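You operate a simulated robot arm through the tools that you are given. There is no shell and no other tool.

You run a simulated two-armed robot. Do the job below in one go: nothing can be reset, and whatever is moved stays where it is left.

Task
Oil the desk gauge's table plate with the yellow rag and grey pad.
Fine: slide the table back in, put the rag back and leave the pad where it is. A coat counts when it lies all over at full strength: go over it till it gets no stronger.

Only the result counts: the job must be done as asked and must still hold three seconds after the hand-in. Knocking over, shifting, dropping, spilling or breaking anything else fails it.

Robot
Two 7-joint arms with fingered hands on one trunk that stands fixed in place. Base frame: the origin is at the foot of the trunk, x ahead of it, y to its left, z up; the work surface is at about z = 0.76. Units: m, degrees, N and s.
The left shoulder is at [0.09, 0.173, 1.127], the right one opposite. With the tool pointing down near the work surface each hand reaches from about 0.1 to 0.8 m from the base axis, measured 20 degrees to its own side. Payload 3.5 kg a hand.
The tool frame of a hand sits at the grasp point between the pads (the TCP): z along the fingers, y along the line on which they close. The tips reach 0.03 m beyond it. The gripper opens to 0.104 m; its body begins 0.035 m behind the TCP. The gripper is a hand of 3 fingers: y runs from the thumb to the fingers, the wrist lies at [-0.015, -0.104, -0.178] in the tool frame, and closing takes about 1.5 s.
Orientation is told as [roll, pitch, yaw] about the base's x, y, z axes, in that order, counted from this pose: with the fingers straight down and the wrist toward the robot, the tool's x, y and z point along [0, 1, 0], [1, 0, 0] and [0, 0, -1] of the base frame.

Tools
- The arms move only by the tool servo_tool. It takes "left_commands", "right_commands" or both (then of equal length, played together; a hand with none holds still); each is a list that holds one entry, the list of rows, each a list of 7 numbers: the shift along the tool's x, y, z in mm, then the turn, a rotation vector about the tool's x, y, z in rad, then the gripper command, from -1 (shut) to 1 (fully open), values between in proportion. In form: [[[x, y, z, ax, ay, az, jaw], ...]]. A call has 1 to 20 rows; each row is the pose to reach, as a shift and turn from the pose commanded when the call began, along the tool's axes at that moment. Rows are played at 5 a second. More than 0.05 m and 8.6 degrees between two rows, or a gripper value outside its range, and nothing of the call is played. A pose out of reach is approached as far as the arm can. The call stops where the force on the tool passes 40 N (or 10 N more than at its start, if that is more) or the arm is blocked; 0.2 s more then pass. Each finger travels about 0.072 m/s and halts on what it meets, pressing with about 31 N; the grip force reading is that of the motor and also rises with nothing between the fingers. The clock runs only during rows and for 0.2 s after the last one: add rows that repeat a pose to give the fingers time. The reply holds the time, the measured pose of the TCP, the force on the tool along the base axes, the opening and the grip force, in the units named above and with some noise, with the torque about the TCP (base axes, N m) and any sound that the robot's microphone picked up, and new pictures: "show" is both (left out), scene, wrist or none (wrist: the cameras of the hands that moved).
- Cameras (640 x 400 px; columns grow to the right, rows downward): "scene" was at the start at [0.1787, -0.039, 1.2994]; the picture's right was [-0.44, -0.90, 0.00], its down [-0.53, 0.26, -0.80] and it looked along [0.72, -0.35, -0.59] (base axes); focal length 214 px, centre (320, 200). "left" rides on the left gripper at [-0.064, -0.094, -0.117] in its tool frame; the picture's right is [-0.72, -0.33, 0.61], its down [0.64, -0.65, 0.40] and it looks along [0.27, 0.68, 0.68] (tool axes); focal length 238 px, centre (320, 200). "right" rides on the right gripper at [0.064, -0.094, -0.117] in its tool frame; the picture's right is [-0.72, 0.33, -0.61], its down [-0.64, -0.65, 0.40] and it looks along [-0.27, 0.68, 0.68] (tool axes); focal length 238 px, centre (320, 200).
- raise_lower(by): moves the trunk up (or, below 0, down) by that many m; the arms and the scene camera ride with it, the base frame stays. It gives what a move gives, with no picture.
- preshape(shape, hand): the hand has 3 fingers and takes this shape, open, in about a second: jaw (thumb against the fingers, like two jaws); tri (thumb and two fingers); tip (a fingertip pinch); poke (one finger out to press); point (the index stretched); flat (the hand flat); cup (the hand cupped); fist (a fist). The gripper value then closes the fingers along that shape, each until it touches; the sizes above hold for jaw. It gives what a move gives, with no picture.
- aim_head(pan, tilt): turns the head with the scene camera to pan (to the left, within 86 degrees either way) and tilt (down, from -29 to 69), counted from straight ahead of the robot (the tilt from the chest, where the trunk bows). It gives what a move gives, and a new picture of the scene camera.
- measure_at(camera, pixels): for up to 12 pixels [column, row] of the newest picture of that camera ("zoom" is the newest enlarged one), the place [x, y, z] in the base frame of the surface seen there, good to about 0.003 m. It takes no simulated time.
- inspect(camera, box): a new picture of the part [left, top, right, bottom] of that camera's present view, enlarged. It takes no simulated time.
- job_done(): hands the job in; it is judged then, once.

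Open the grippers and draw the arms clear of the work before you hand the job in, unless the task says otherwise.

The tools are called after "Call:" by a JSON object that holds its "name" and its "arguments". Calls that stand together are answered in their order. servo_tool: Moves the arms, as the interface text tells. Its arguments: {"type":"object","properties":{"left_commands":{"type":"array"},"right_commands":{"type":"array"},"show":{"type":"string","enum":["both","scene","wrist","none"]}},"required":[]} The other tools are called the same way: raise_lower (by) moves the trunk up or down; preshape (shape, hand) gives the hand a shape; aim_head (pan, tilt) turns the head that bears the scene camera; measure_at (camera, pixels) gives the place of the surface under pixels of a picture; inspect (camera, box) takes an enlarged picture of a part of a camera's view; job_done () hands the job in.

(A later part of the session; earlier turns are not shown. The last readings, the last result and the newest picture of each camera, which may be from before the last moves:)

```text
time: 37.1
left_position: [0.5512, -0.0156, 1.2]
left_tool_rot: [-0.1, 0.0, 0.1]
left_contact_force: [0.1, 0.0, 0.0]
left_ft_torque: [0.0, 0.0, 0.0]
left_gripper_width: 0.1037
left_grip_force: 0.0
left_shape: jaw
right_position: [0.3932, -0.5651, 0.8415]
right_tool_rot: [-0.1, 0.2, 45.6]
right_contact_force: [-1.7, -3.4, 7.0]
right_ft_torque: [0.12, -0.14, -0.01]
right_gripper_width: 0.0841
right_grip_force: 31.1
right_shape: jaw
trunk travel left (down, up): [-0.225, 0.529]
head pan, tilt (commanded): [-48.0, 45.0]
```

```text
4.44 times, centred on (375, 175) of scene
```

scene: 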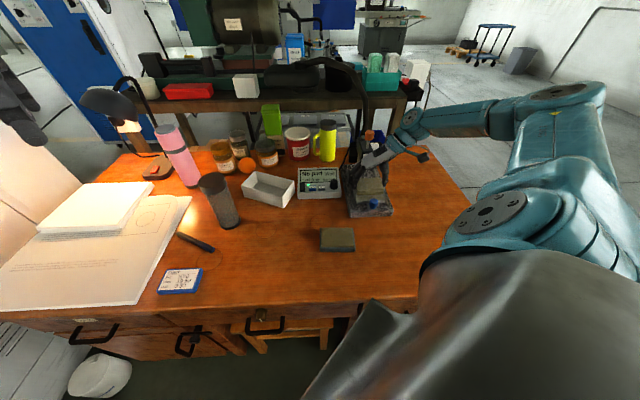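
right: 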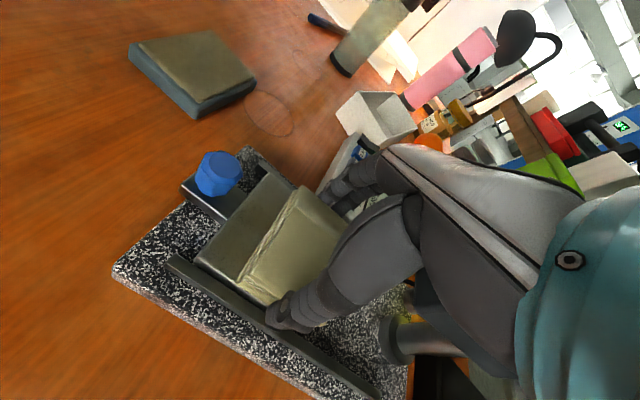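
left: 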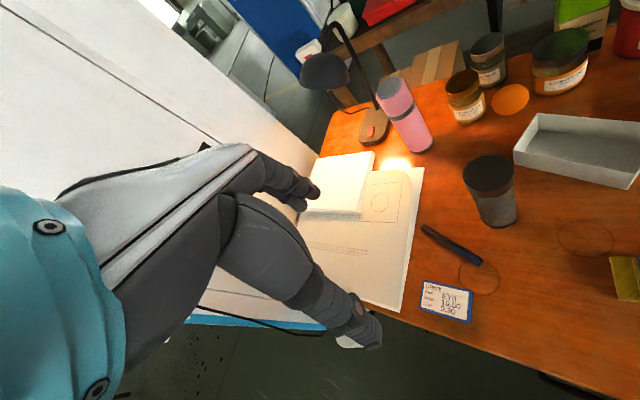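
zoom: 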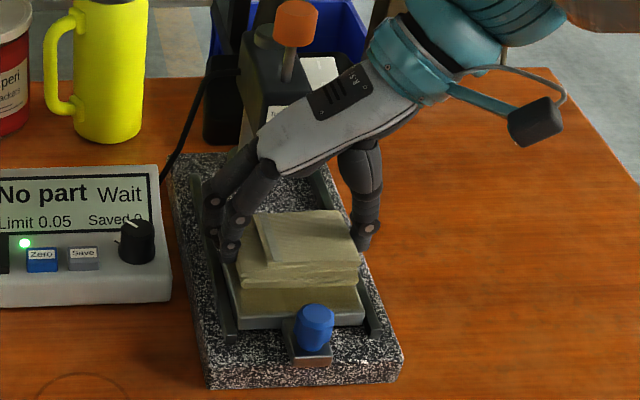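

The coated area is visibly olive with a clear edge; a grey strip remains at the front. I lift 4 cm, move to the front part and look at the plate.

Call:
{"name": "servo_tool", "arguments": {"right_commands": [[[0, 0, -10, 0, 0, 0, -0.5], [0, 0, -30, 0, 0, 0, -0.5], [0, 0, -60, 0, 0, 0, -0.5], [0, 0, -90, 0, 0, 0, -0.5], [0, 0, -90, 0, 0, 0, -0.5]]], "show": "none"}}

Call:
{"name": "inspect", "arguments": {"camera": "right", "box": [180, 150, 420, 350]}}

Call:
{"name": "inspect", "arguments": {"camera": "scene", "box": [335, 130, 415, 220]}}

```text
time: 38.3
left_position: [0.5506, -0.0157, 1.1998]
left_tool_rot: [-0.1, 0.0, 0.1]
left_contact_force: [-0.3, -0.2, 0.6]
left_ft_torque: [-0.01, 0.0, 0.0]
left_gripper_width: 0.1034
left_grip_force: 0.1
left_shape: jaw
right_position: [0.3912, -0.5641, 0.9321]
right_tool_rot: [0.1, 0.1, 45.6]
right_contact_force: [0.4, 0.6, -1.5]
right_ft_torque: [-0.01, 0.0, 0.02]
right_gripper_width: 0.0839
right_grip_force: 31.1
right_shape: jaw
trunk travel left (down, up): [-0.225, 0.529]
head pan, tilt (commanded): [-48.0, 45.0]
```

```text
2.00 times, centred on (300, 250) of right
```

zoom: 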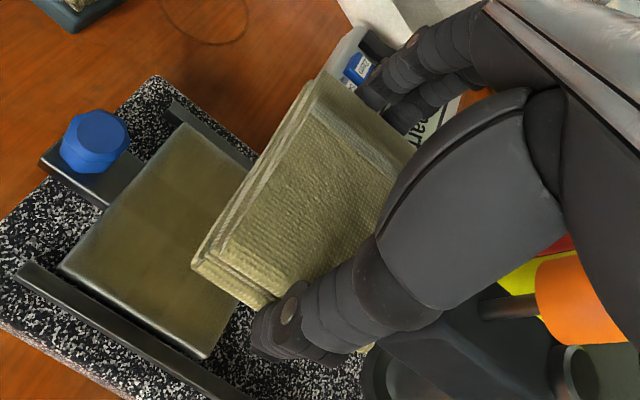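

```text
4.44 times, centred on (375, 175) of scene
```

zoom: 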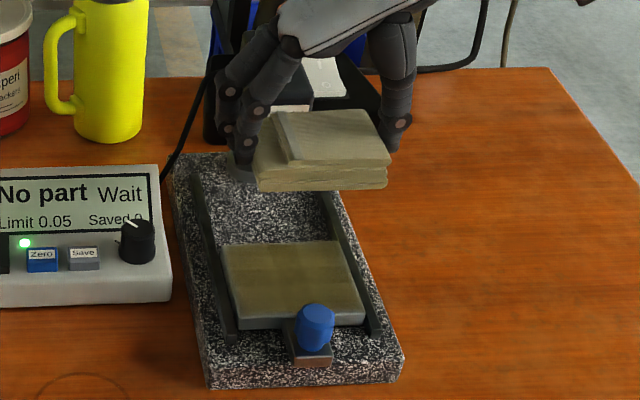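

Most of the plate is coated olive; I zoom in on it to see the edges and any weak zones.

Call:
{"name": "inspect", "arguments": {"camera": "scene", "box": [350, 175, 395, 210]}}

Call:
{"name": "inspect", "arguments": {"camera": "right", "box": [190, 200, 320, 340]}}

```text
11.43 times, centred on (372, 192) of scene
```

zoom: 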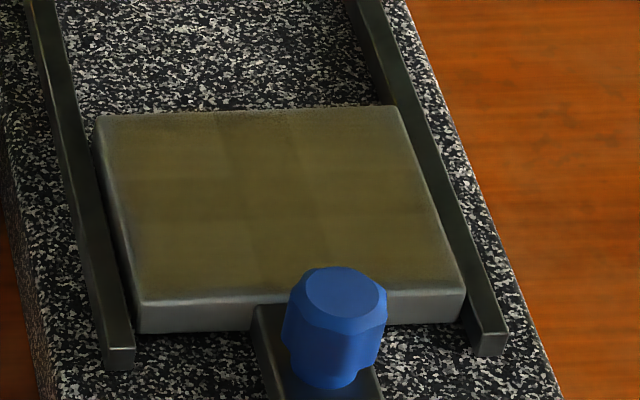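

```text
2.86 times, centred on (255, 270) of right
```

zoom: 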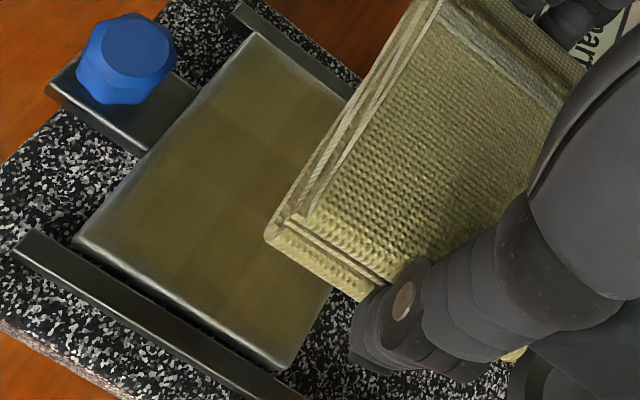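

The coat has a patchy grid of strengths, so more passes are needed. First I verify the plate corners have not shifted.

Call:
{"name": "inspect", "arguments": {"camera": "scene", "box": [350, 175, 395, 210]}}

Call:
{"name": "measure_at", "arguments": {"camera": "zoom", "pixels": [[102, 118], [396, 110], [145, 288], [458, 280], [340, 285], [280, 200]]}}

```text
11.43 times, centred on (372, 192) of scene
```

zoom: 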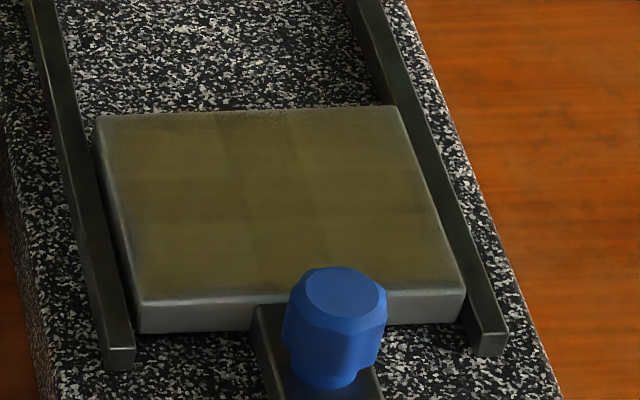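

```text
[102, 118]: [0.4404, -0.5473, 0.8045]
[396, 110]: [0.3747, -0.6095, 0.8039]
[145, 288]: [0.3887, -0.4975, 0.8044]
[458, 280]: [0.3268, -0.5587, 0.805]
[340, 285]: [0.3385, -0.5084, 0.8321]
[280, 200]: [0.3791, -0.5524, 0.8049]
```

The plate hasn't moved. I now place the rag on the front part (30 mm toward the robot) and stroke sideways with the same pressure.

Call:
{"name": "servo_tool", "arguments": {"right_commands": [[[15, 0, 20, 0, 0, 0, -0.5], [30, 0, 50, 0, 0, 0, -0.5], [30, 0, 80, 0, 0, 0, -0.5], [30, 0, 88, 0, 0, 0, -0.5], [30, 0, 90, 0, 0, 0, -0.5], [30, 6, 90, 0, 0, 0, -0.5], [30, 12, 90, 0, 0, 0, -0.5], [30, 6, 90, 0, 0, 0, -0.5], [30, 0, 90, 0, 0, 0, -0.5], [30, -6, 90, 0, 0, 0, -0.5], [30, -12, 90, 0, 0, 0, -0.5], [30, -6, 90, 0, 0, 0, -0.5], [30, 0, 90, 0, 0, 0, -0.5]]], "show": "none"}}

Call:
{"name": "inspect", "arguments": {"camera": "right", "box": [180, 150, 420, 350]}}

Call:
{"name": "inspect", "arguments": {"camera": "scene", "box": [335, 130, 415, 220]}}

```text
time: 41.1
left_position: [0.5509, -0.0155, 1.2005]
left_tool_rot: [0.1, 0.0, 0.1]
left_contact_force: [0.0, 0.3, -0.2]
left_ft_torque: [-0.02, -0.02, -0.07]
left_gripper_width: 0.1039
left_grip_force: 0.1
left_shape: jaw
right_position: [0.3701, -0.5439, 0.8424]
right_tool_rot: [0.0, 0.1, 45.6]
right_contact_force: [-0.5, -0.4, 1.4]
right_ft_torque: [0.01, -0.05, -0.03]
right_gripper_width: 0.0842
right_grip_force: 30.9
right_shape: jaw
trunk travel left (down, up): [-0.225, 0.529]
head pan, tilt (commanded): [-48.0, 45.0]
```

```text
2.00 times, centred on (300, 250) of right
```

zoom: 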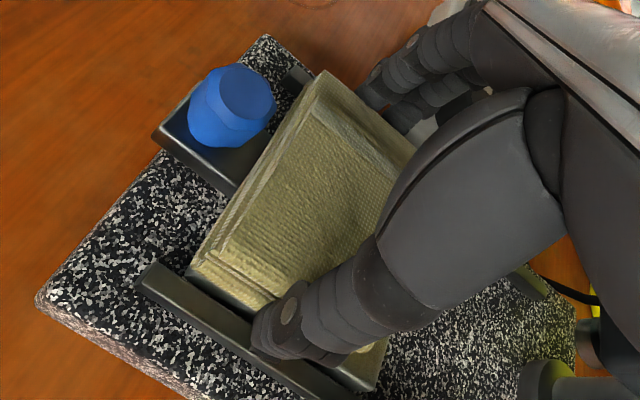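

```text
4.44 times, centred on (375, 175) of scene
```

zoom: 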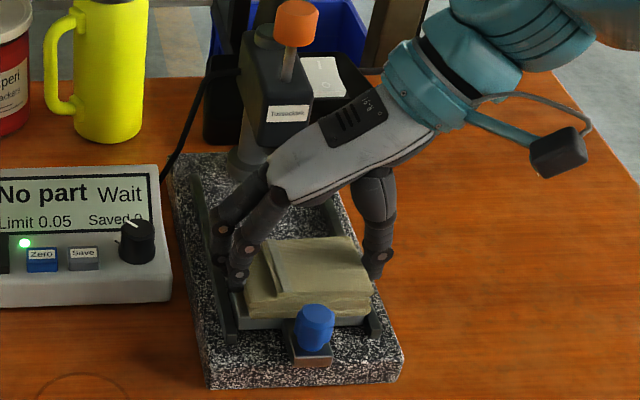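

Contact is light here (1.4 N). I press ~0.8 mm more and repeat two full side-to-side cycles.

Call:
{"name": "servo_tool", "arguments": {"right_commands": [[[0, 0, 0.8, 0, 0, 0, -0.5], [0, 6, 0.8, 0, 0, 0, -0.5], [0, 12, 0.8, 0, 0, 0, -0.5], [0, 6, 0.8, 0, 0, 0, -0.5], [0, 0, 0.8, 0, 0, 0, -0.5], [0, -6, 0.8, 0, 0, 0, -0.5], [0, -12, 0.8, 0, 0, 0, -0.5], [0, -6, 0.8, 0, 0, 0, -0.5], [0, 0, 0.8, 0, 0, 0, -0.5], [0, 6, 0.8, 0, 0, 0, -0.5], [0, 12, 0.8, 0, 0, 0, -0.5], [0, 6, 0.8, 0, 0, 0, -0.5], [0, 0, 0.8, 0, 0, 0, -0.5], [0, -6, 0.8, 0, 0, 0, -0.5], [0, -12, 0.8, 0, 0, 0, -0.5], [0, -6, 0.8, 0, 0, 0, -0.5], [0, 0, 0.8, 0, 0, 0, -0.5]]], "show": "none"}}

Call:
{"name": "inspect", "arguments": {"camera": "right", "box": [180, 150, 420, 350]}}

```text
time: 44.7
left_position: [0.5505, -0.015, 1.2012]
left_tool_rot: [0.0, 0.0, 0.0]
left_contact_force: [0.5, -0.3, 0.3]
left_ft_torque: [-0.02, 0.0, -0.04]
left_gripper_width: 0.1036
left_grip_force: 0.0
left_shape: jaw
right_position: [0.3706, -0.5438, 0.8401]
right_tool_rot: [-0.1, 0.1, 45.6]
right_contact_force: [-2.8, -4.6, 9.8]
right_ft_torque: [0.04, -0.07, 0.01]
right_gripper_width: 0.084
right_grip_force: 31.1
right_shape: jaw
trunk travel left (down, up): [-0.225, 0.529]
head pan, tilt (commanded): [-48.0, 45.0]
```

```text
2.00 times, centred on (300, 250) of right
```

zoom: 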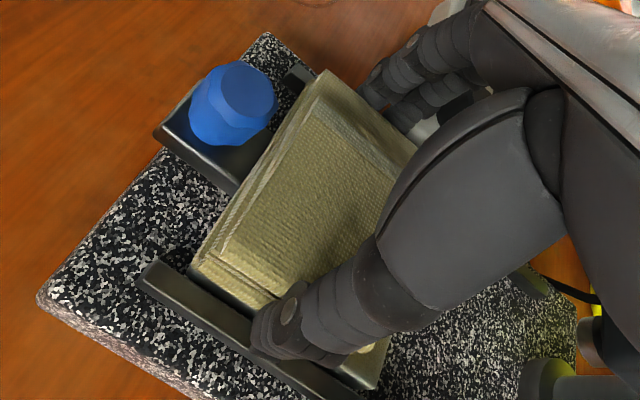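

Pressure was ~10 N here. I lift and look at the coat again.

Call:
{"name": "servo_tool", "arguments": {"right_commands": [[[0, 0, -10, 0, 0, 0, -0.5], [-10, 0, -30, 0, 0, 0, -0.5], [-25, 0, -60, 0, 0, 0, -0.5], [-30, 0, -90, 0, 0, 0, -0.5], [-30, 0, -90, 0, 0, 0, -0.5]]], "show": "none"}}

Call:
{"name": "inspect", "arguments": {"camera": "right", "box": [190, 200, 320, 340]}}

Call:
{"name": "inspect", "arguments": {"camera": "scene", "box": [350, 175, 395, 210]}}

```text
time: 45.9
left_position: [0.5524, -0.0147, 1.1999]
left_tool_rot: [0.0, 0.0, 0.2]
left_contact_force: [-0.5, 0.9, -0.5]
left_ft_torque: [-0.02, -0.04, 0.01]
left_gripper_width: 0.1035
left_grip_force: 0.1
left_shape: jaw
right_position: [0.3929, -0.5661, 0.9311]
right_tool_rot: [-0.1, 0.0, 45.5]
right_contact_force: [-0.5, -0.6, 0.0]
right_ft_torque: [0.01, -0.01, -0.01]
right_gripper_width: 0.0839
right_grip_force: 30.7
right_shape: jaw
trunk travel left (down, up): [-0.225, 0.529]
head pan, tilt (commanded): [-48.0, 45.0]
```

```text
2.86 times, centred on (255, 270) of right
```

zoom: 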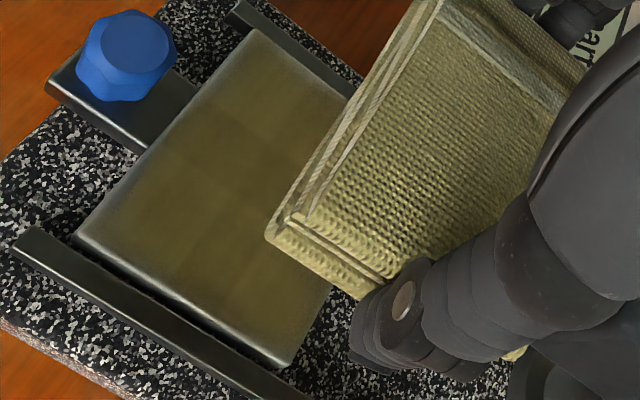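

```text
11.43 times, centred on (372, 192) of scene
```

zoom: 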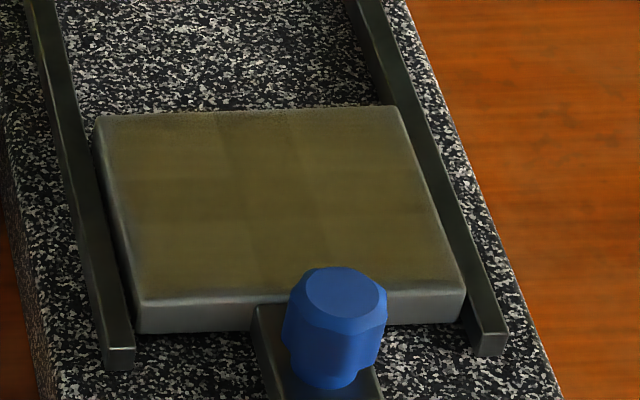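

The coat looks more even but faint cell differences remain. I go over the rear part again with two more cycles.

Call:
{"name": "servo_tool", "arguments": {"right_commands": [[[0, 0, 40, 0, 0, 0, -0.5], [0, 0, 80, 0, 0, 0, -0.5], [0, 0, 88, 0, 0, 0, -0.5], [0, 0, 89.5, 0, 0, 0, -0.5], [0, 7, 89.5, 0, 0, 0, -0.5], [0, 14, 89.5, 0, 0, 0, -0.5], [0, 7, 89.5, 0, 0, 0, -0.5], [0, 0, 89.5, 0, 0, 0, -0.5], [0, -7, 89.5, 0, 0, 0, -0.5], [0, -14, 89.5, 0, 0, 0, -0.5], [0, -7, 89.5, 0, 0, 0, -0.5], [0, 0, 89.5, 0, 0, 0, -0.5], [0, 7, 89.5, 0, 0, 0, -0.5], [0, 14, 89.5, 0, 0, 0, -0.5], [0, 7, 89.5, 0, 0, 0, -0.5], [0, 0, 89.5, 0, 0, 0, -0.5], [0, -7, 89.5, 0, 0, 0, -0.5], [0, -14, 89.5, 0, 0, 0, -0.5], [0, -7, 89.5, 0, 0, 0, -0.5], [0, 0, 89.5, 0, 0, 0, -0.5]]], "show": "none"}}

Call:
{"name": "inspect", "arguments": {"camera": "right", "box": [190, 200, 320, 340]}}

Call:
{"name": "inspect", "arguments": {"camera": "scene", "box": [335, 130, 415, 220]}}

```text
time: 50.1
left_position: [0.5512, -0.0157, 1.2005]
left_tool_rot: [0.1, -0.1, 0.0]
left_contact_force: [0.2, 0.7, 0.2]
left_ft_torque: [0.0, -0.01, -0.01]
left_gripper_width: 0.1036
left_grip_force: 0.0
left_shape: jaw
right_position: [0.3936, -0.5648, 0.8412]
right_tool_rot: [-0.2, 0.1, 45.6]
right_contact_force: [-1.5, -1.9, 7.3]
right_ft_torque: [0.08, -0.07, -0.01]
right_gripper_width: 0.0836
right_grip_force: 30.9
right_shape: jaw
trunk travel left (down, up): [-0.225, 0.529]
head pan, tilt (commanded): [-48.0, 45.0]
```

```text
2.86 times, centred on (255, 270) of right
```

zoom: 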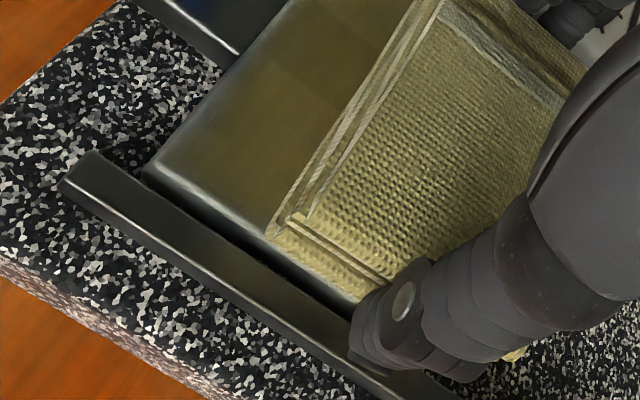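

```text
4.44 times, centred on (375, 175) of scene
```

zoom: 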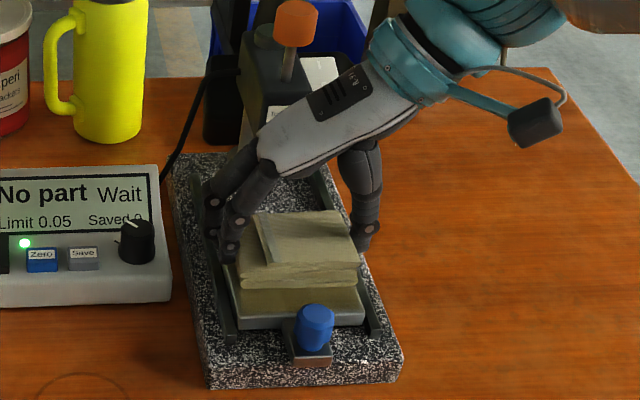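

I lift again to compare the coat with the previous look.

Call:
{"name": "servo_tool", "arguments": {"right_commands": [[[0, 0, -10, 0, 0, 0, -0.5], [0, 0, -40, 0, 0, 0, -0.5], [0, 0, -75, 0, 0, 0, -0.5], [0, 0, -100, 0, 0, 0, -0.5], [0, 0, -100, 0, 0, 0, -0.5]]], "show": "none"}}

Call:
{"name": "inspect", "arguments": {"camera": "scene", "box": [354, 180, 389, 206]}}

Call:
{"name": "inspect", "arguments": {"camera": "right", "box": [190, 200, 320, 340]}}

```text
time: 51.3
left_position: [0.5517, -0.0152, 1.2002]
left_tool_rot: [-0.1, 0.0, 0.1]
left_contact_force: [1.2, 0.0, 0.8]
left_ft_torque: [0.01, 0.03, 0.02]
left_gripper_width: 0.1035
left_grip_force: 0.1
left_shape: jaw
right_position: [0.3938, -0.5671, 0.9418]
right_tool_rot: [0.0, 0.0, 45.6]
right_contact_force: [-0.7, -0.6, -0.5]
right_ft_torque: [-0.03, -0.01, -0.02]
right_gripper_width: 0.0839
right_grip_force: 31.1
right_shape: jaw
trunk travel left (down, up): [-0.225, 0.529]
head pan, tilt (commanded): [-48.0, 45.0]
```

```text
15.38 times, centred on (372, 193) of scene
```

zoom: 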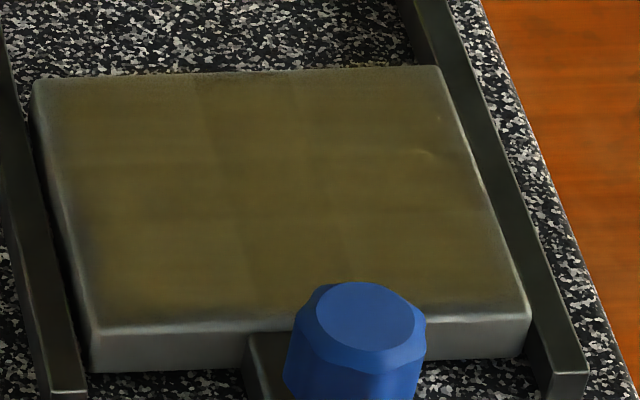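

```text
2.86 times, centred on (255, 270) of right
```

zoom: 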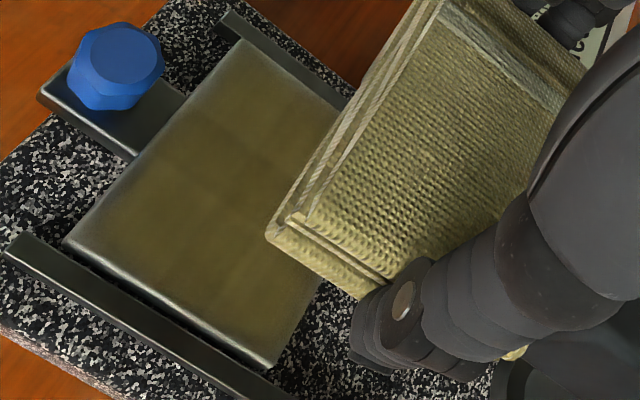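

The rag is turning yellower again (its stripe at (530,70) is reappearing), so its oil is being used up. I carry it back over the pad to reload.

Call:
{"name": "servo_tool", "arguments": {"right_commands": [[[35, 24.5, 5, 0, 0, 0.015, -0.5], [70, 49, 10, 0, 0, 0.03, -0.5], [105, 73.5, 20, 0, 0, 0.045, -0.5], [140, 98, 35, 0, 0, 0.06, -0.5], [174.9, 122.4, 60, 0, 0, 0.073, -0.5], [174.9, 122.4, 90, 0, 0, 0.073, -0.5], [174.9, 122.4, 110, 0, 0, 0.073, -0.5], [174.9, 122.4, 116, 0, 0, 0.073, -0.5], [174.9, 122.4, 116, 0, 0, 0.073, -0.5]]], "show": "both"}}

Call:
{"name": "inspect", "arguments": {"camera": "scene", "box": [290, 180, 390, 270]}}

```text
time: 53.3
left_position: [0.5529, -0.0164, 1.2004]
left_tool_rot: [-0.1, 0.0, 0.1]
left_contact_force: [0.0, 0.7, 0.5]
left_ft_torque: [0.02, 0.03, 0.01]
left_gripper_width: 0.1036
left_grip_force: 0.1
left_shape: jaw
right_position: [0.3532, -0.3546, 0.8255]
right_tool_rot: [0.0, 0.0, 41.3]
right_contact_force: [0.7, 0.6, -1.0]
right_ft_torque: [0.02, -0.01, 0.02]
right_gripper_width: 0.084
right_grip_force: 30.7
right_shape: jaw
trunk travel left (down, up): [-0.225, 0.529]
head pan, tilt (commanded): [-48.0, 45.0]
```

scene: 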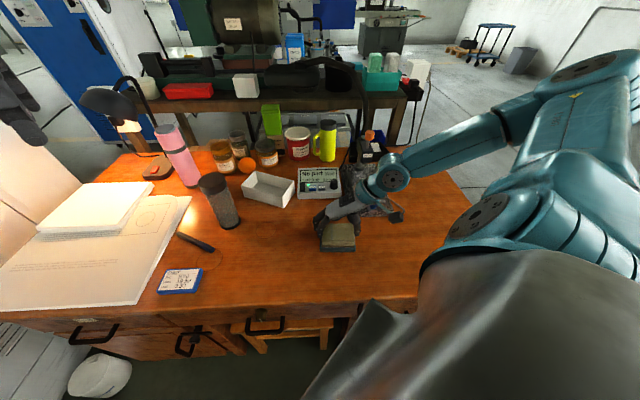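
right: 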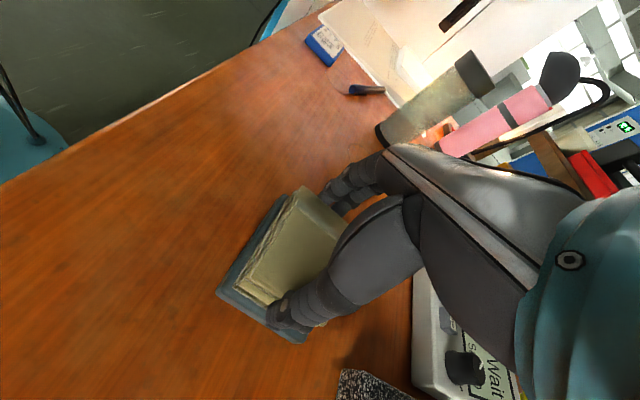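

```text
4.44 times, centred on (340, 225) of scene
```

zoom: 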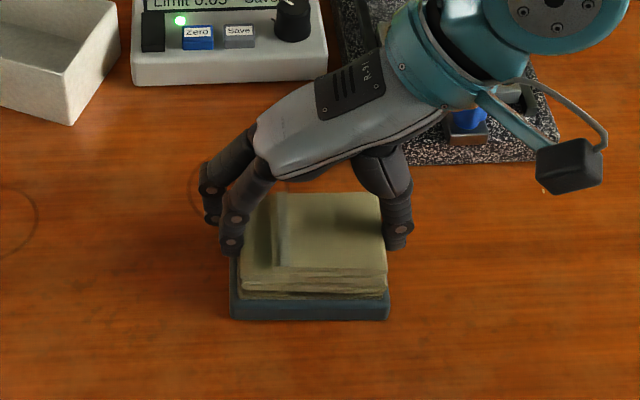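

A faint bluish stripe at (283,230) confirms partial depletion. I press down on the pad again and hold.

Call:
{"name": "servo_tool", "arguments": {"right_commands": [[[0, 0, 3, 0, 0, 0, -0.5], [0, 0, 4.5, 0, 0, 0, -0.5], [0, 0, 5.5, 0, 0, 0, -0.5], [0, 0, 5.5, 0, 0, 0, -0.5], [0, 0, 5.5, 0, 0, 0, -0.5], [0, 0, 5.5, 0, 0, 0, -0.5], [0, 0, 5.5, 0, 0, 0, -0.5]]], "show": "none"}}

Call:
{"name": "inspect", "arguments": {"camera": "scene", "box": [290, 180, 390, 270]}}

```text
time: 54.9
left_position: [0.5515, -0.0156, 1.2001]
left_tool_rot: [0.0, -0.1, 0.2]
left_contact_force: [0.3, -0.7, -1.0]
left_ft_torque: [-0.05, -0.01, 0.02]
left_gripper_width: 0.1035
left_grip_force: 0.0
left_shape: jaw
right_position: [0.3536, -0.3558, 0.82]
right_tool_rot: [0.0, 0.0, 41.4]
right_contact_force: [0.1, -2.1, 10.5]
right_ft_torque: [0.11, -0.12, -0.01]
right_gripper_width: 0.0837
right_grip_force: 31.1
right_shape: jaw
trunk travel left (down, up): [-0.225, 0.529]
head pan, tilt (commanded): [-48.0, 45.0]
```

```text
4.44 times, centred on (340, 225) of scene
```

zoom: 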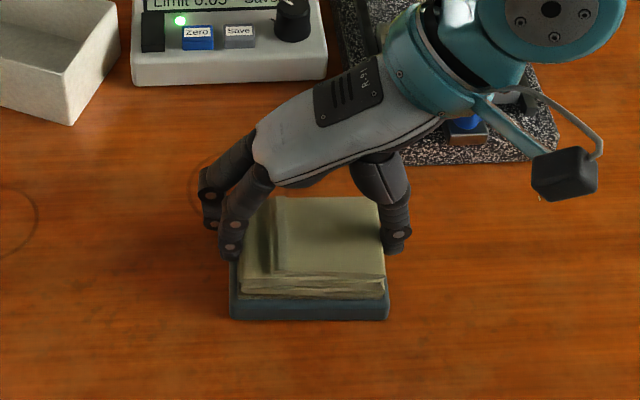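

Reloaded. I lift straight off the pad and carry the rag back to just above the rear part of the plate.

Call:
{"name": "servo_tool", "arguments": {"right_commands": [[[0, 0, -10, 0, 0, 0, -0.5], [0, 0, -40, 0, 0, 0, -0.5], [0, 0, -75, 0, 0, 0, -0.5], [-36.7, -21.8, -78, 0, 0, -0.015, -0.5], [-73.4, -43.7, -78, 0, 0, -0.03, -0.5], [-110, -65.5, -78, 0, 0, -0.045, -0.5], [-146.8, -87.4, -78, 0, 0, -0.06, -0.5], [-183.5, -109.2, -65, 0, 0, -0.073, -0.5], [-183.5, -109.2, -40, 0, 0, -0.073, -0.5], [-183.5, -109.2, -28, 0, 0, -0.073, -0.5], [-183.5, -109.2, -28, 0, 0, -0.073, -0.5]]], "show": "both"}}

Call:
{"name": "inspect", "arguments": {"camera": "right", "box": [180, 150, 420, 350]}}

Call:
{"name": "inspect", "arguments": {"camera": "scene", "box": [300, 140, 420, 270]}}

```text
time: 57.3
left_position: [0.5504, -0.0161, 1.2]
left_tool_rot: [0.0, 0.1, 0.0]
left_contact_force: [0.7, -0.4, 0.8]
left_ft_torque: [0.0, 0.02, -0.01]
left_gripper_width: 0.1033
left_grip_force: 0.1
left_shape: jaw
right_position: [0.3924, -0.5661, 0.8483]
right_tool_rot: [0.1, 0.0, 45.6]
right_contact_force: [0.9, 0.4, -0.6]
right_ft_torque: [-0.01, -0.02, -0.01]
right_gripper_width: 0.0839
right_grip_force: 31.3
right_shape: jaw
trunk travel left (down, up): [-0.225, 0.529]
head pan, tilt (commanded): [-48.0, 45.0]
```

scene: 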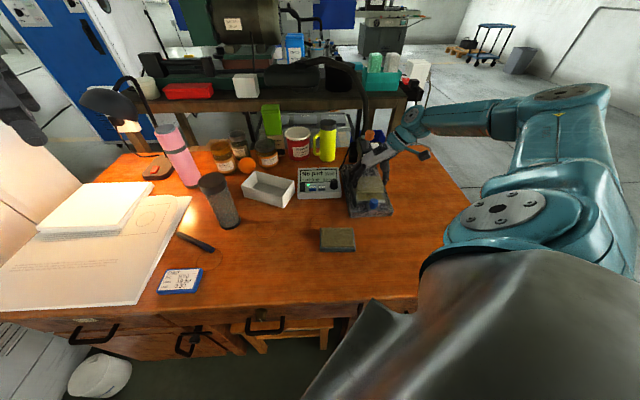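
right: 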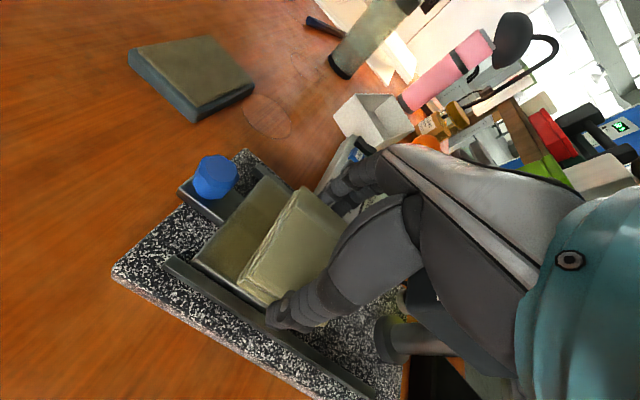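

```text
2.00 times, centred on (300, 250) of right
```

zoom: 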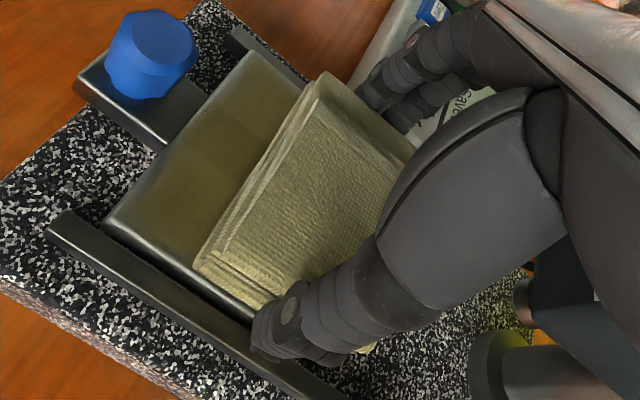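

```text
3.08 times, centred on (360, 205) of scene
```

zoom: 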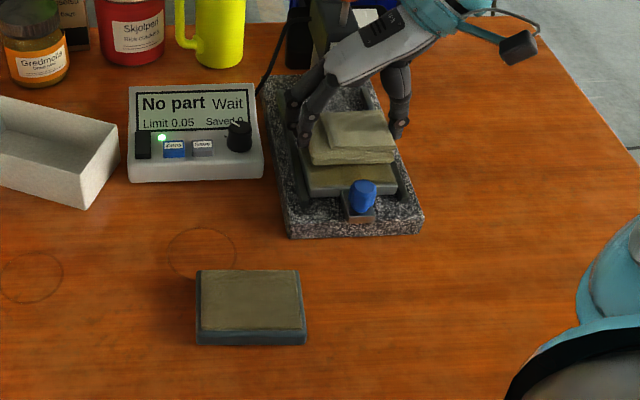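

Back over the plate's rear. I press to ~8–10 N and do two wide side-to-side cycles.

Call:
{"name": "servo_tool", "arguments": {"right_commands": [[[0, 0, 4, 0, 0, 0, -0.5], [0, 0, 6.8, 0, 0, 0, -0.5], [0, 7, 6.8, 0, 0, 0, -0.5], [0, 14, 6.8, 0, 0, 0, -0.5], [0, 7, 6.8, 0, 0, 0, -0.5], [0, 0, 6.8, 0, 0, 0, -0.5], [0, -7, 6.8, 0, 0, 0, -0.5], [0, -14, 6.8, 0, 0, 0, -0.5], [0, -7, 6.8, 0, 0, 0, -0.5], [0, 0, 6.8, 0, 0, 0, -0.5], [0, 7, 6.8, 0, 0, 0, -0.5], [0, 14, 6.8, 0, 0, 0, -0.5], [0, 7, 6.8, 0, 0, 0, -0.5], [0, 0, 6.8, 0, 0, 0, -0.5], [0, -7, 6.8, 0, 0, 0, -0.5], [0, -14, 6.8, 0, 0, 0, -0.5], [0, -7, 6.8, 0, 0, 0, -0.5], [0, 0, 6.8, 0, 0, 0, -0.5]]], "show": "none"}}

```text
time: 61.1
left_position: [0.551, -0.0147, 1.201]
left_tool_rot: [0.0, 0.0, 0.0]
left_contact_force: [0.1, 0.3, 0.0]
left_ft_torque: [0.0, 0.0, -0.01]
left_gripper_width: 0.1037
left_grip_force: 0.0
left_shape: jaw
right_position: [0.3913, -0.5675, 0.8415]
right_tool_rot: [-0.1, 0.1, 45.5]
right_contact_force: [-3.8, -4.1, 11.1]
right_ft_torque: [0.1, -0.08, 0.0]
right_gripper_width: 0.0837
right_grip_force: 31.4
right_shape: jaw
trunk travel left (down, up): [-0.225, 0.529]
head pan, tilt (commanded): [-48.0, 45.0]
```

Good pressure (11 N). Next I hop to the middle, then the front part, with strokes at each.

Call:
{"name": "servo_tool", "arguments": {"right_commands": [[[8, 0, -6, 0, 0, 0, -0.5], [15, 0, -2, 0, 0, 0, -0.5], [15, 0, 0.2, 0, 0, 0, -0.5], [15, 7, 0.2, 0, 0, 0, -0.5], [15, 14, 0.2, 0, 0, 0, -0.5], [15, 7, 0.2, 0, 0, 0, -0.5], [15, 0, 0.2, 0, 0, 0, -0.5], [15, -7, 0.2, 0, 0, 0, -0.5], [15, -14, 0.2, 0, 0, 0, -0.5], [15, -7, 0.2, 0, 0, 0, -0.5], [15, 0, 0.2, 0, 0, 0, -0.5], [22, 0, -6, 0, 0, 0, -0.5], [30, 0, -2, 0, 0, 0, -0.5], [30, 0, 0.5, 0, 0, 0, -0.5], [30, 7, 0.5, 0, 0, 0, -0.5], [30, 14, 0.5, 0, 0, 0, -0.5], [30, 7, 0.5, 0, 0, 0, -0.5], [30, 0, 0.5, 0, 0, 0, -0.5], [30, -7, 0.5, 0, 0, 0, -0.5], [30, -14, 0.5, 0, 0, 0, -0.5]]], "show": "none"}}

```text
time: 65.3
left_position: [0.5508, -0.0144, 1.2014]
left_tool_rot: [0.0, 0.0, 0.0]
left_contact_force: [0.5, -0.2, 0.3]
left_ft_torque: [0.0, -0.01, 0.01]
left_gripper_width: 0.1038
left_grip_force: 0.1
left_shape: jaw
right_position: [0.3631, -0.5536, 0.8415]
right_tool_rot: [0.0, 0.0, 45.6]
right_contact_force: [1.3, 1.8, 1.3]
right_ft_torque: [0.13, -0.13, 0.03]
right_gripper_width: 0.084
right_grip_force: 30.9
right_shape: jaw
trunk travel left (down, up): [-0.225, 0.529]
head pan, tilt (commanded): [-48.0, 45.0]
```

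Front contact is light again (1.3 N); I press 0.9 mm more and repeat the cycles there.

Call:
{"name": "servo_tool", "arguments": {"right_commands": [[[0, 7, 0.9, 0, 0, 0, -0.5], [0, 14, 0.9, 0, 0, 0, -0.5], [0, 21, 0.9, 0, 0, 0, -0.5], [0, 28, 0.9, 0, 0, 0, -0.5], [0, 21, 0.9, 0, 0, 0, -0.5], [0, 14, 0.9, 0, 0, 0, -0.5], [0, 7, 0.9, 0, 0, 0, -0.5], [0, 0, 0.9, 0, 0, 0, -0.5], [0, 7, 0.9, 0, 0, 0, -0.5], [0, 14, 0.9, 0, 0, 0, -0.5], [0, 21, 0.9, 0, 0, 0, -0.5], [0, 28, 0.9, 0, 0, 0, -0.5], [0, 21, 0.9, 0, 0, 0, -0.5], [0, 14, 0.9, 0, 0, 0, -0.5]]], "show": "none"}}

Call:
{"name": "servo_tool", "arguments": {"right_commands": [[[0, 0, -10, 0, 0, 0, -0.5], [-10, 0, -40, 0, 0, 0, -0.5], [-25, 0, -75, 0, 0, 0, -0.5], [-30, 0, -100, 0, 0, 0, -0.5], [-30, 0, -100, 0, 0, 0, -0.5]]], "show": "none"}}

Call:
{"name": "inspect", "arguments": {"camera": "scene", "box": [354, 180, 389, 206]}}

Call:
{"name": "inspect", "arguments": {"camera": "right", "box": [190, 200, 320, 340]}}

```text
time: 68.3
left_position: [0.553, -0.0143, 1.2014]
left_tool_rot: [-0.2, 0.0, 0.2]
left_contact_force: [-0.3, 0.4, 0.0]
left_ft_torque: [-0.01, -0.02, 0.03]
left_gripper_width: 0.1035
left_grip_force: 0.1
left_shape: jaw
right_position: [0.3721, -0.5417, 0.8396]
right_tool_rot: [-0.1, -0.2, 45.7]
right_contact_force: [4.1, 5.8, 15.0]
right_ft_torque: [0.15, -0.13, 0.03]
right_gripper_width: 0.0832
right_grip_force: 31.4
right_shape: jaw
trunk travel left (down, up): [-0.225, 0.529]
head pan, tilt (commanded): [-48.0, 45.0]
```

```text
time: 69.5
left_position: [0.5515, -0.016, 1.2005]
left_tool_rot: [0.0, 0.0, 0.2]
left_contact_force: [1.2, 0.6, 0.5]
left_ft_torque: [-0.03, -0.02, -0.03]
left_gripper_width: 0.1033
left_grip_force: 0.0
left_shape: jaw
right_position: [0.3943, -0.5653, 0.939]
right_tool_rot: [0.0, 0.0, 45.6]
right_contact_force: [0.6, -0.9, -0.7]
right_ft_torque: [-0.01, 0.01, 0.01]
right_gripper_width: 0.0835
right_grip_force: 31.4
right_shape: jaw
trunk travel left (down, up): [-0.225, 0.529]
head pan, tilt (commanded): [-48.0, 45.0]
```

```text
15.38 times, centred on (372, 193) of scene
```

zoom: 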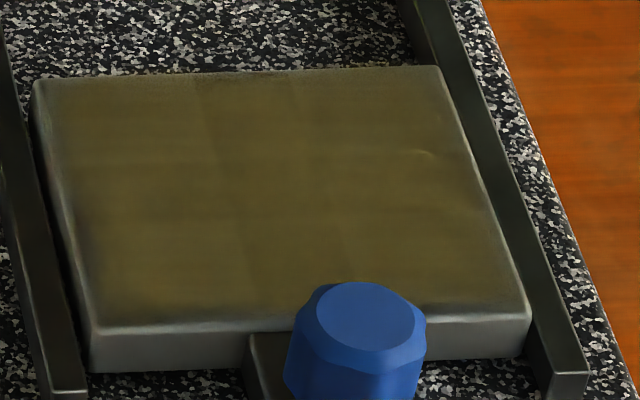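

```text
2.86 times, centred on (255, 270) of right
```

zoom: 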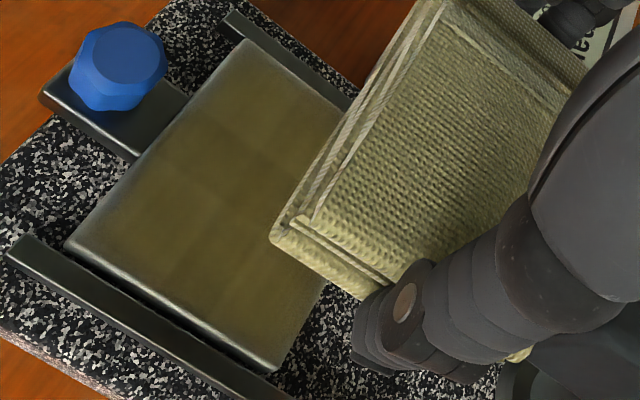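

The plate now looks almost uniform. To be sure it's at full strength I make another complete pass: rear first.

Call:
{"name": "servo_tool", "arguments": {"right_commands": [[[0, 0, 50, 0, 0, 0, -0.5], [0, 0, 90, 0, 0, 0, -0.5], [0, 0, 97, 0, 0, 0, -0.5], [0, 0, 99.5, 0, 0, 0, -0.5], [0, 7, 99.5, 0, 0, 0, -0.5], [0, 14, 99.5, 0, 0, 0, -0.5], [0, 7, 99.5, 0, 0, 0, -0.5], [0, 0, 99.5, 0, 0, 0, -0.5], [0, -7, 99.5, 0, 0, 0, -0.5], [0, -14, 99.5, 0, 0, 0, -0.5], [0, -7, 99.5, 0, 0, 0, -0.5], [0, 0, 99.5, 0, 0, 0, -0.5], [0, 7, 99.5, 0, 0, 0, -0.5], [0, 14, 99.5, 0, 0, 0, -0.5], [0, 7, 99.5, 0, 0, 0, -0.5], [0, 0, 99.5, 0, 0, 0, -0.5], [0, -7, 99.5, 0, 0, 0, -0.5], [0, -14, 99.5, 0, 0, 0, -0.5], [0, -7, 99.5, 0, 0, 0, -0.5], [0, 0, 99.5, 0, 0, 0, -0.5]]], "show": "none"}}

```text
time: 73.7
left_position: [0.5516, -0.0168, 1.2003]
left_tool_rot: [0.0, 0.0, 0.0]
left_contact_force: [0.1, -0.1, 0.0]
left_ft_torque: [0.0, 0.01, -0.01]
left_gripper_width: 0.1036
left_grip_force: 0.0
left_shape: jaw
right_position: [0.3919, -0.5679, 0.8401]
right_tool_rot: [0.0, 0.1, 45.6]
right_contact_force: [-1.4, -2.8, 6.0]
right_ft_torque: [0.08, -0.08, 0.01]
right_gripper_width: 0.0834
right_grip_force: 31.2
right_shape: jaw
trunk travel left (down, up): [-0.225, 0.529]
head pan, tilt (commanded): [-48.0, 45.0]
```

Rear done at ~6–10 N. Now the middle and front again.

Call:
{"name": "servo_tool", "arguments": {"right_commands": [[[8, 0, -6, 0, 0, 0, -0.5], [15, 0, -2, 0, 0, 0, -0.5], [15, 0, 0.7, 0, 0, 0, -0.5], [15, 7, 0.7, 0, 0, 0, -0.5], [15, 14, 0.7, 0, 0, 0, -0.5], [15, 7, 0.7, 0, 0, 0, -0.5], [15, 0, 0.7, 0, 0, 0, -0.5], [15, -7, 0.7, 0, 0, 0, -0.5], [15, -14, 0.7, 0, 0, 0, -0.5], [15, -7, 0.7, 0, 0, 0, -0.5], [15, 0, 0.7, 0, 0, 0, -0.5], [22, 0, -6, 0, 0, 0, -0.5], [30, 0, -2, 0, 0, 0, -0.5], [30, 0, 1.0, 0, 0, 0, -0.5], [30, 7, 1.0, 0, 0, 0, -0.5], [30, 14, 1.0, 0, 0, 0, -0.5], [30, 7, 1.0, 0, 0, 0, -0.5], [30, 0, 1.0, 0, 0, 0, -0.5], [30, -7, 1.0, 0, 0, 0, -0.5], [30, -14, 1.0, 0, 0, 0, -0.5]]], "show": "none"}}

```text
time: 77.9
left_position: [0.5519, -0.0143, 1.201]
left_tool_rot: [-0.2, 0.0, -0.1]
left_contact_force: [-0.2, -0.1, 0.4]
left_ft_torque: [-0.01, -0.01, 0.01]
left_gripper_width: 0.1035
left_grip_force: 0.0
left_shape: jaw
right_position: [0.3634, -0.5526, 0.8407]
right_tool_rot: [0.1, 0.0, 45.6]
right_contact_force: [4.0, 4.5, 14.1]
right_ft_torque: [0.19, -0.16, -0.03]
right_gripper_width: 0.0833
right_grip_force: 31.6
right_shape: jaw
trunk travel left (down, up): [-0.225, 0.529]
head pan, tilt (commanded): [-48.0, 45.0]
```

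Front force is 14 N now. I finish the front cycles and lift to inspect.

Call:
{"name": "servo_tool", "arguments": {"right_commands": [[[0, 7, -0.3, 0, 0, 0, -0.5], [0, 14, -0.3, 0, 0, 0, -0.5], [0, 21, -0.3, 0, 0, 0, -0.5], [0, 28, -0.3, 0, 0, 0, -0.5], [0, 21, -0.3, 0, 0, 0, -0.5], [0, 14, -0.3, 0, 0, 0, -0.5], [0, 7, -0.3, 0, 0, 0, -0.5], [0, 0, -0.3, 0, 0, 0, -0.5], [0, 7, -0.3, 0, 0, 0, -0.5], [0, 14, -0.3, 0, 0, 0, -0.5], [0, 14, -10, 0, 0, 0, -0.5], [-10, 14, -40, 0, 0, 0, -0.5], [-25, 14, -75, 0, 0, 0, -0.5], [-30, 14, -100, 0, 0, 0, -0.5], [-30, 14, -100, 0, 0, 0, -0.5]]], "show": "none"}}

Call:
{"name": "inspect", "arguments": {"camera": "scene", "box": [354, 180, 389, 206]}}

Call:
{"name": "inspect", "arguments": {"camera": "right", "box": [190, 200, 320, 340]}}

```text
time: 81.1
left_position: [0.552, -0.0154, 1.2011]
left_tool_rot: [0.0, 0.0, 0.1]
left_contact_force: [0.1, 0.4, -0.7]
left_ft_torque: [0.0, 0.02, 0.02]
left_gripper_width: 0.1037
left_grip_force: 0.0
left_shape: jaw
right_position: [0.3933, -0.5663, 0.9374]
right_tool_rot: [-0.1, 0.0, 45.6]
right_contact_force: [-0.5, -0.3, 0.2]
right_ft_torque: [0.01, -0.01, 0.03]
right_gripper_width: 0.0832
right_grip_force: 31.2
right_shape: jaw
trunk travel left (down, up): [-0.225, 0.529]
head pan, tilt (commanded): [-48.0, 45.0]
```

```text
15.38 times, centred on (372, 193) of scene
```

zoom: 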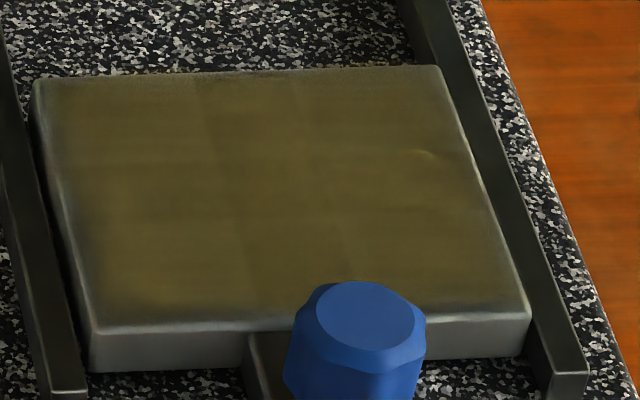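

```text
2.86 times, centred on (255, 270) of right
```

zoom: 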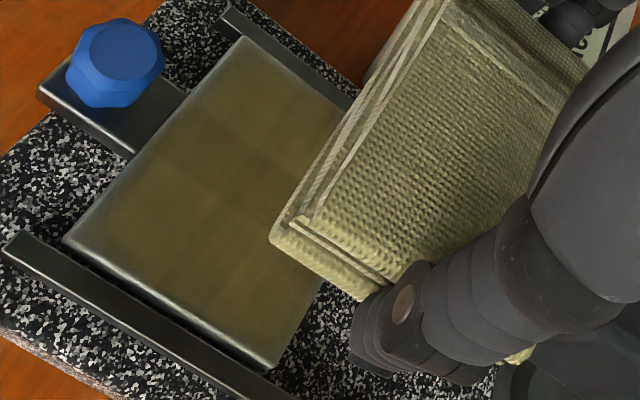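

No visible change from the last pass, though faint cell seams remain. I check the rag's own colour to see whether it's still giving off oil.

Call:
{"name": "inspect", "arguments": {"camera": "scene", "box": [335, 130, 415, 220]}}

Call:
{"name": "inspect", "arguments": {"camera": "right", "box": [180, 150, 420, 350]}}

```text
4.44 times, centred on (375, 175) of scene
```

zoom: 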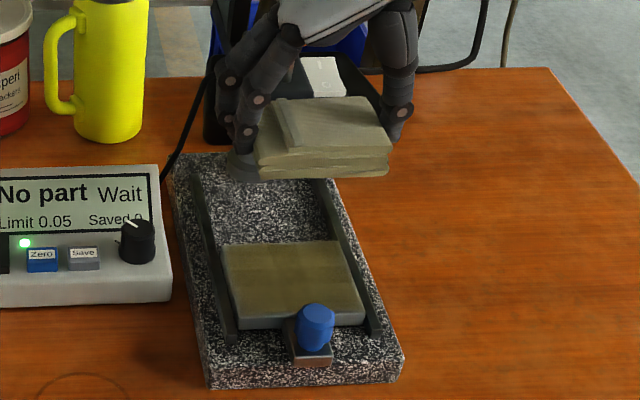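

```text
2.00 times, centred on (300, 250) of right
```

zoom: 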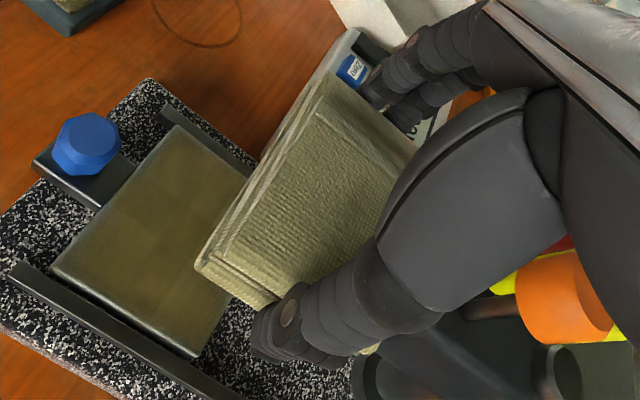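

The rag keeps its olive colour now, which suggests the plate has stopped taking oil. I do one more edge-focused pass: rear edge with wider side strokes first.

Call:
{"name": "servo_tool", "arguments": {"right_commands": [[[-3, 0, 50, 0, 0, 0, -0.5], [-3, 0, 90, 0, 0, 0, -0.5], [-3, 0, 96, 0, 0, 0, -0.5], [-3, 0, 98.8, 0, 0, 0, -0.5], [-3, 7, 98.8, 0, 0, 0, -0.5], [-3, 15, 98.8, 0, 0, 0, -0.5], [-3, 8, 98.8, 0, 0, 0, -0.5], [-3, 0, 98.8, 0, 0, 0, -0.5], [-3, -7, 98.8, 0, 0, 0, -0.5], [-3, -14, 98.8, 0, 0, 0, -0.5], [-3, -19, 98.8, 0, 0, 0, -0.5], [-3, -12, 98.8, 0, 0, 0, -0.5], [-3, -5, 98.8, 0, 0, 0, -0.5], [-3, 2, 98.8, 0, 0, 0, -0.5], [-3, 9, 98.8, 0, 0, 0, -0.5], [-3, 15, 98.8, 0, 0, 0, -0.5], [-3, 8, 98.8, 0, 0, 0, -0.5], [-3, 0, 98.8, 0, 0, 0, -0.5], [-3, -8, 98.8, 0, 0, 0, -0.5], [-3, -16, 98.8, 0, 0, 0, -0.5]]], "show": "none"}}

```text
time: 85.3
left_position: [0.5516, -0.0144, 1.2008]
left_tool_rot: [-0.1, -0.1, 0.1]
left_contact_force: [0.4, -0.3, 0.7]
left_ft_torque: [0.02, 0.04, -0.03]
left_gripper_width: 0.1035
left_grip_force: 0.1
left_shape: jaw
right_position: [0.3843, -0.5791, 0.8407]
right_tool_rot: [0.0, 0.0, 45.7]
right_contact_force: [1.6, 1.9, 4.8]
right_ft_torque: [0.11, -0.17, -0.01]
right_gripper_width: 0.0834
right_grip_force: 30.9
right_shape: jaw
trunk travel left (down, up): [-0.225, 0.529]
head pan, tilt (commanded): [-48.0, 45.0]
```

Now the same for the front edge, pressing slightly more.

Call:
{"name": "servo_tool", "arguments": {"right_commands": [[[9, 8, -6, 0, 0, 0, -0.5], [18, 16, -2, 0, 0, 0, -0.5], [18, 16, 0.9, 0, 0, 0, -0.5], [18, 23, 0.9, 0, 0, 0, -0.5], [18, 31, 0.9, 0, 0, 0, -0.5], [18, 24, 0.9, 0, 0, 0, -0.5], [18, 16, 0.9, 0, 0, 0, -0.5], [18, 8, 0.9, 0, 0, 0, -0.5], [18, 0, 0.9, 0, 0, 0, -0.5], [18, 8, 0.9, 0, 0, 0, -0.5], [18, 16, 0.9, 0, 0, 0, -0.5], [28, 16, -6, 0, 0, 0, -0.5], [36, 16, -2, 0, 0, 0, -0.5], [36, 16, 1.3, 0, 0, 0, -0.5], [36, 23, 1.3, 0, 0, 0, -0.5], [36, 31, 1.3, 0, 0, 0, -0.5], [36, 24, 1.3, 0, 0, 0, -0.5], [36, 16, 1.3, 0, 0, 0, -0.5], [36, 8, 1.3, 0, 0, 0, -0.5], [36, 0, 1.3, 0, 0, 0, -0.5]]], "show": "none"}}

Call:
{"name": "inspect", "arguments": {"camera": "right", "box": [180, 150, 420, 350]}}

```text
time: 89.5
left_position: [0.552, -0.0148, 1.2003]
left_tool_rot: [0.0, 0.1, 0.1]
left_contact_force: [0.2, 0.0, -0.2]
left_ft_torque: [0.04, -0.01, -0.02]
left_gripper_width: 0.1038
left_grip_force: 0.0
left_shape: jaw
right_position: [0.3591, -0.5527, 0.8393]
right_tool_rot: [0.1, 0.0, 45.5]
right_contact_force: [3.8, 3.2, 11.5]
right_ft_torque: [0.19, -0.17, 0.02]
right_gripper_width: 0.0832
right_grip_force: 31.2
right_shape: jaw
trunk travel left (down, up): [-0.225, 0.529]
head pan, tilt (commanded): [-48.0, 45.0]
```

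```text
2.00 times, centred on (300, 250) of right
```

zoom: 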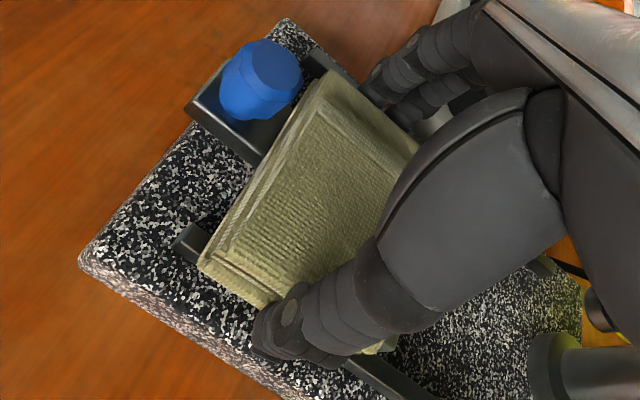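

One more front cycle, then lift and compare.

Call:
{"name": "servo_tool", "arguments": {"right_commands": [[[0, 8, 0, 0, 0, 0, -0.5], [0, 16, 0, 0, 0, 0, -0.5], [0, 24, 0, 0, 0, 0, -0.5], [0, 31, 0, 0, 0, 0, -0.5], [0, 24, 0, 0, 0, 0, -0.5], [0, 16, 0, 0, 0, 0, -0.5], [0, 8, 0, 0, 0, 0, -0.5], [0, 0, 0, 0, 0, 0, -0.5], [0, 8, 0, 0, 0, 0, -0.5], [0, 16, 0, 0, 0, 0, -0.5], [0, 16, -10, 0, 0, 0, -0.5], [-12, 16, -40, 0, 0, 0, -0.5], [-27, 16, -75, 0, 0, 0, -0.5], [-33, 16, -100, 0, 0, 0, -0.5], [-33, 16, -100, 0, 0, 0, -0.5]]], "show": "none"}}

Call:
{"name": "inspect", "arguments": {"camera": "scene", "box": [354, 180, 389, 206]}}

Call:
{"name": "inspect", "arguments": {"camera": "right", "box": [180, 150, 420, 350]}}

```text
time: 92.7
left_position: [0.5526, -0.0155, 1.1996]
left_tool_rot: [-0.1, 0.0, 0.1]
left_contact_force: [-0.5, 0.4, -0.1]
left_ft_torque: [-0.01, -0.01, 0.02]
left_gripper_width: 0.1035
left_grip_force: 0.0
left_shape: jaw
right_position: [0.3932, -0.5643, 0.9414]
right_tool_rot: [0.0, 0.1, 45.6]
right_contact_force: [-0.1, -0.7, -0.2]
right_ft_torque: [-0.01, 0.0, -0.02]
right_gripper_width: 0.0832
right_grip_force: 31.2
right_shape: jaw
trunk travel left (down, up): [-0.225, 0.529]
head pan, tilt (commanded): [-48.0, 45.0]
```

```text
15.38 times, centred on (372, 193) of scene
```

zoom: 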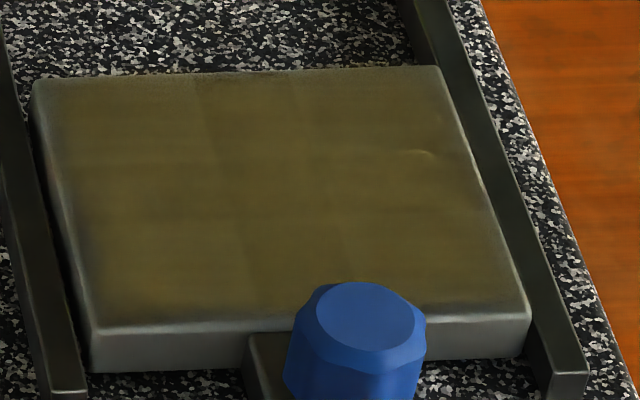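

```text
2.00 times, centred on (300, 250) of right
```

zoom: 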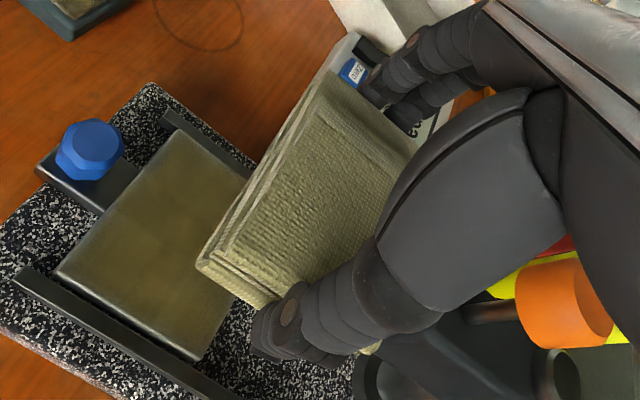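

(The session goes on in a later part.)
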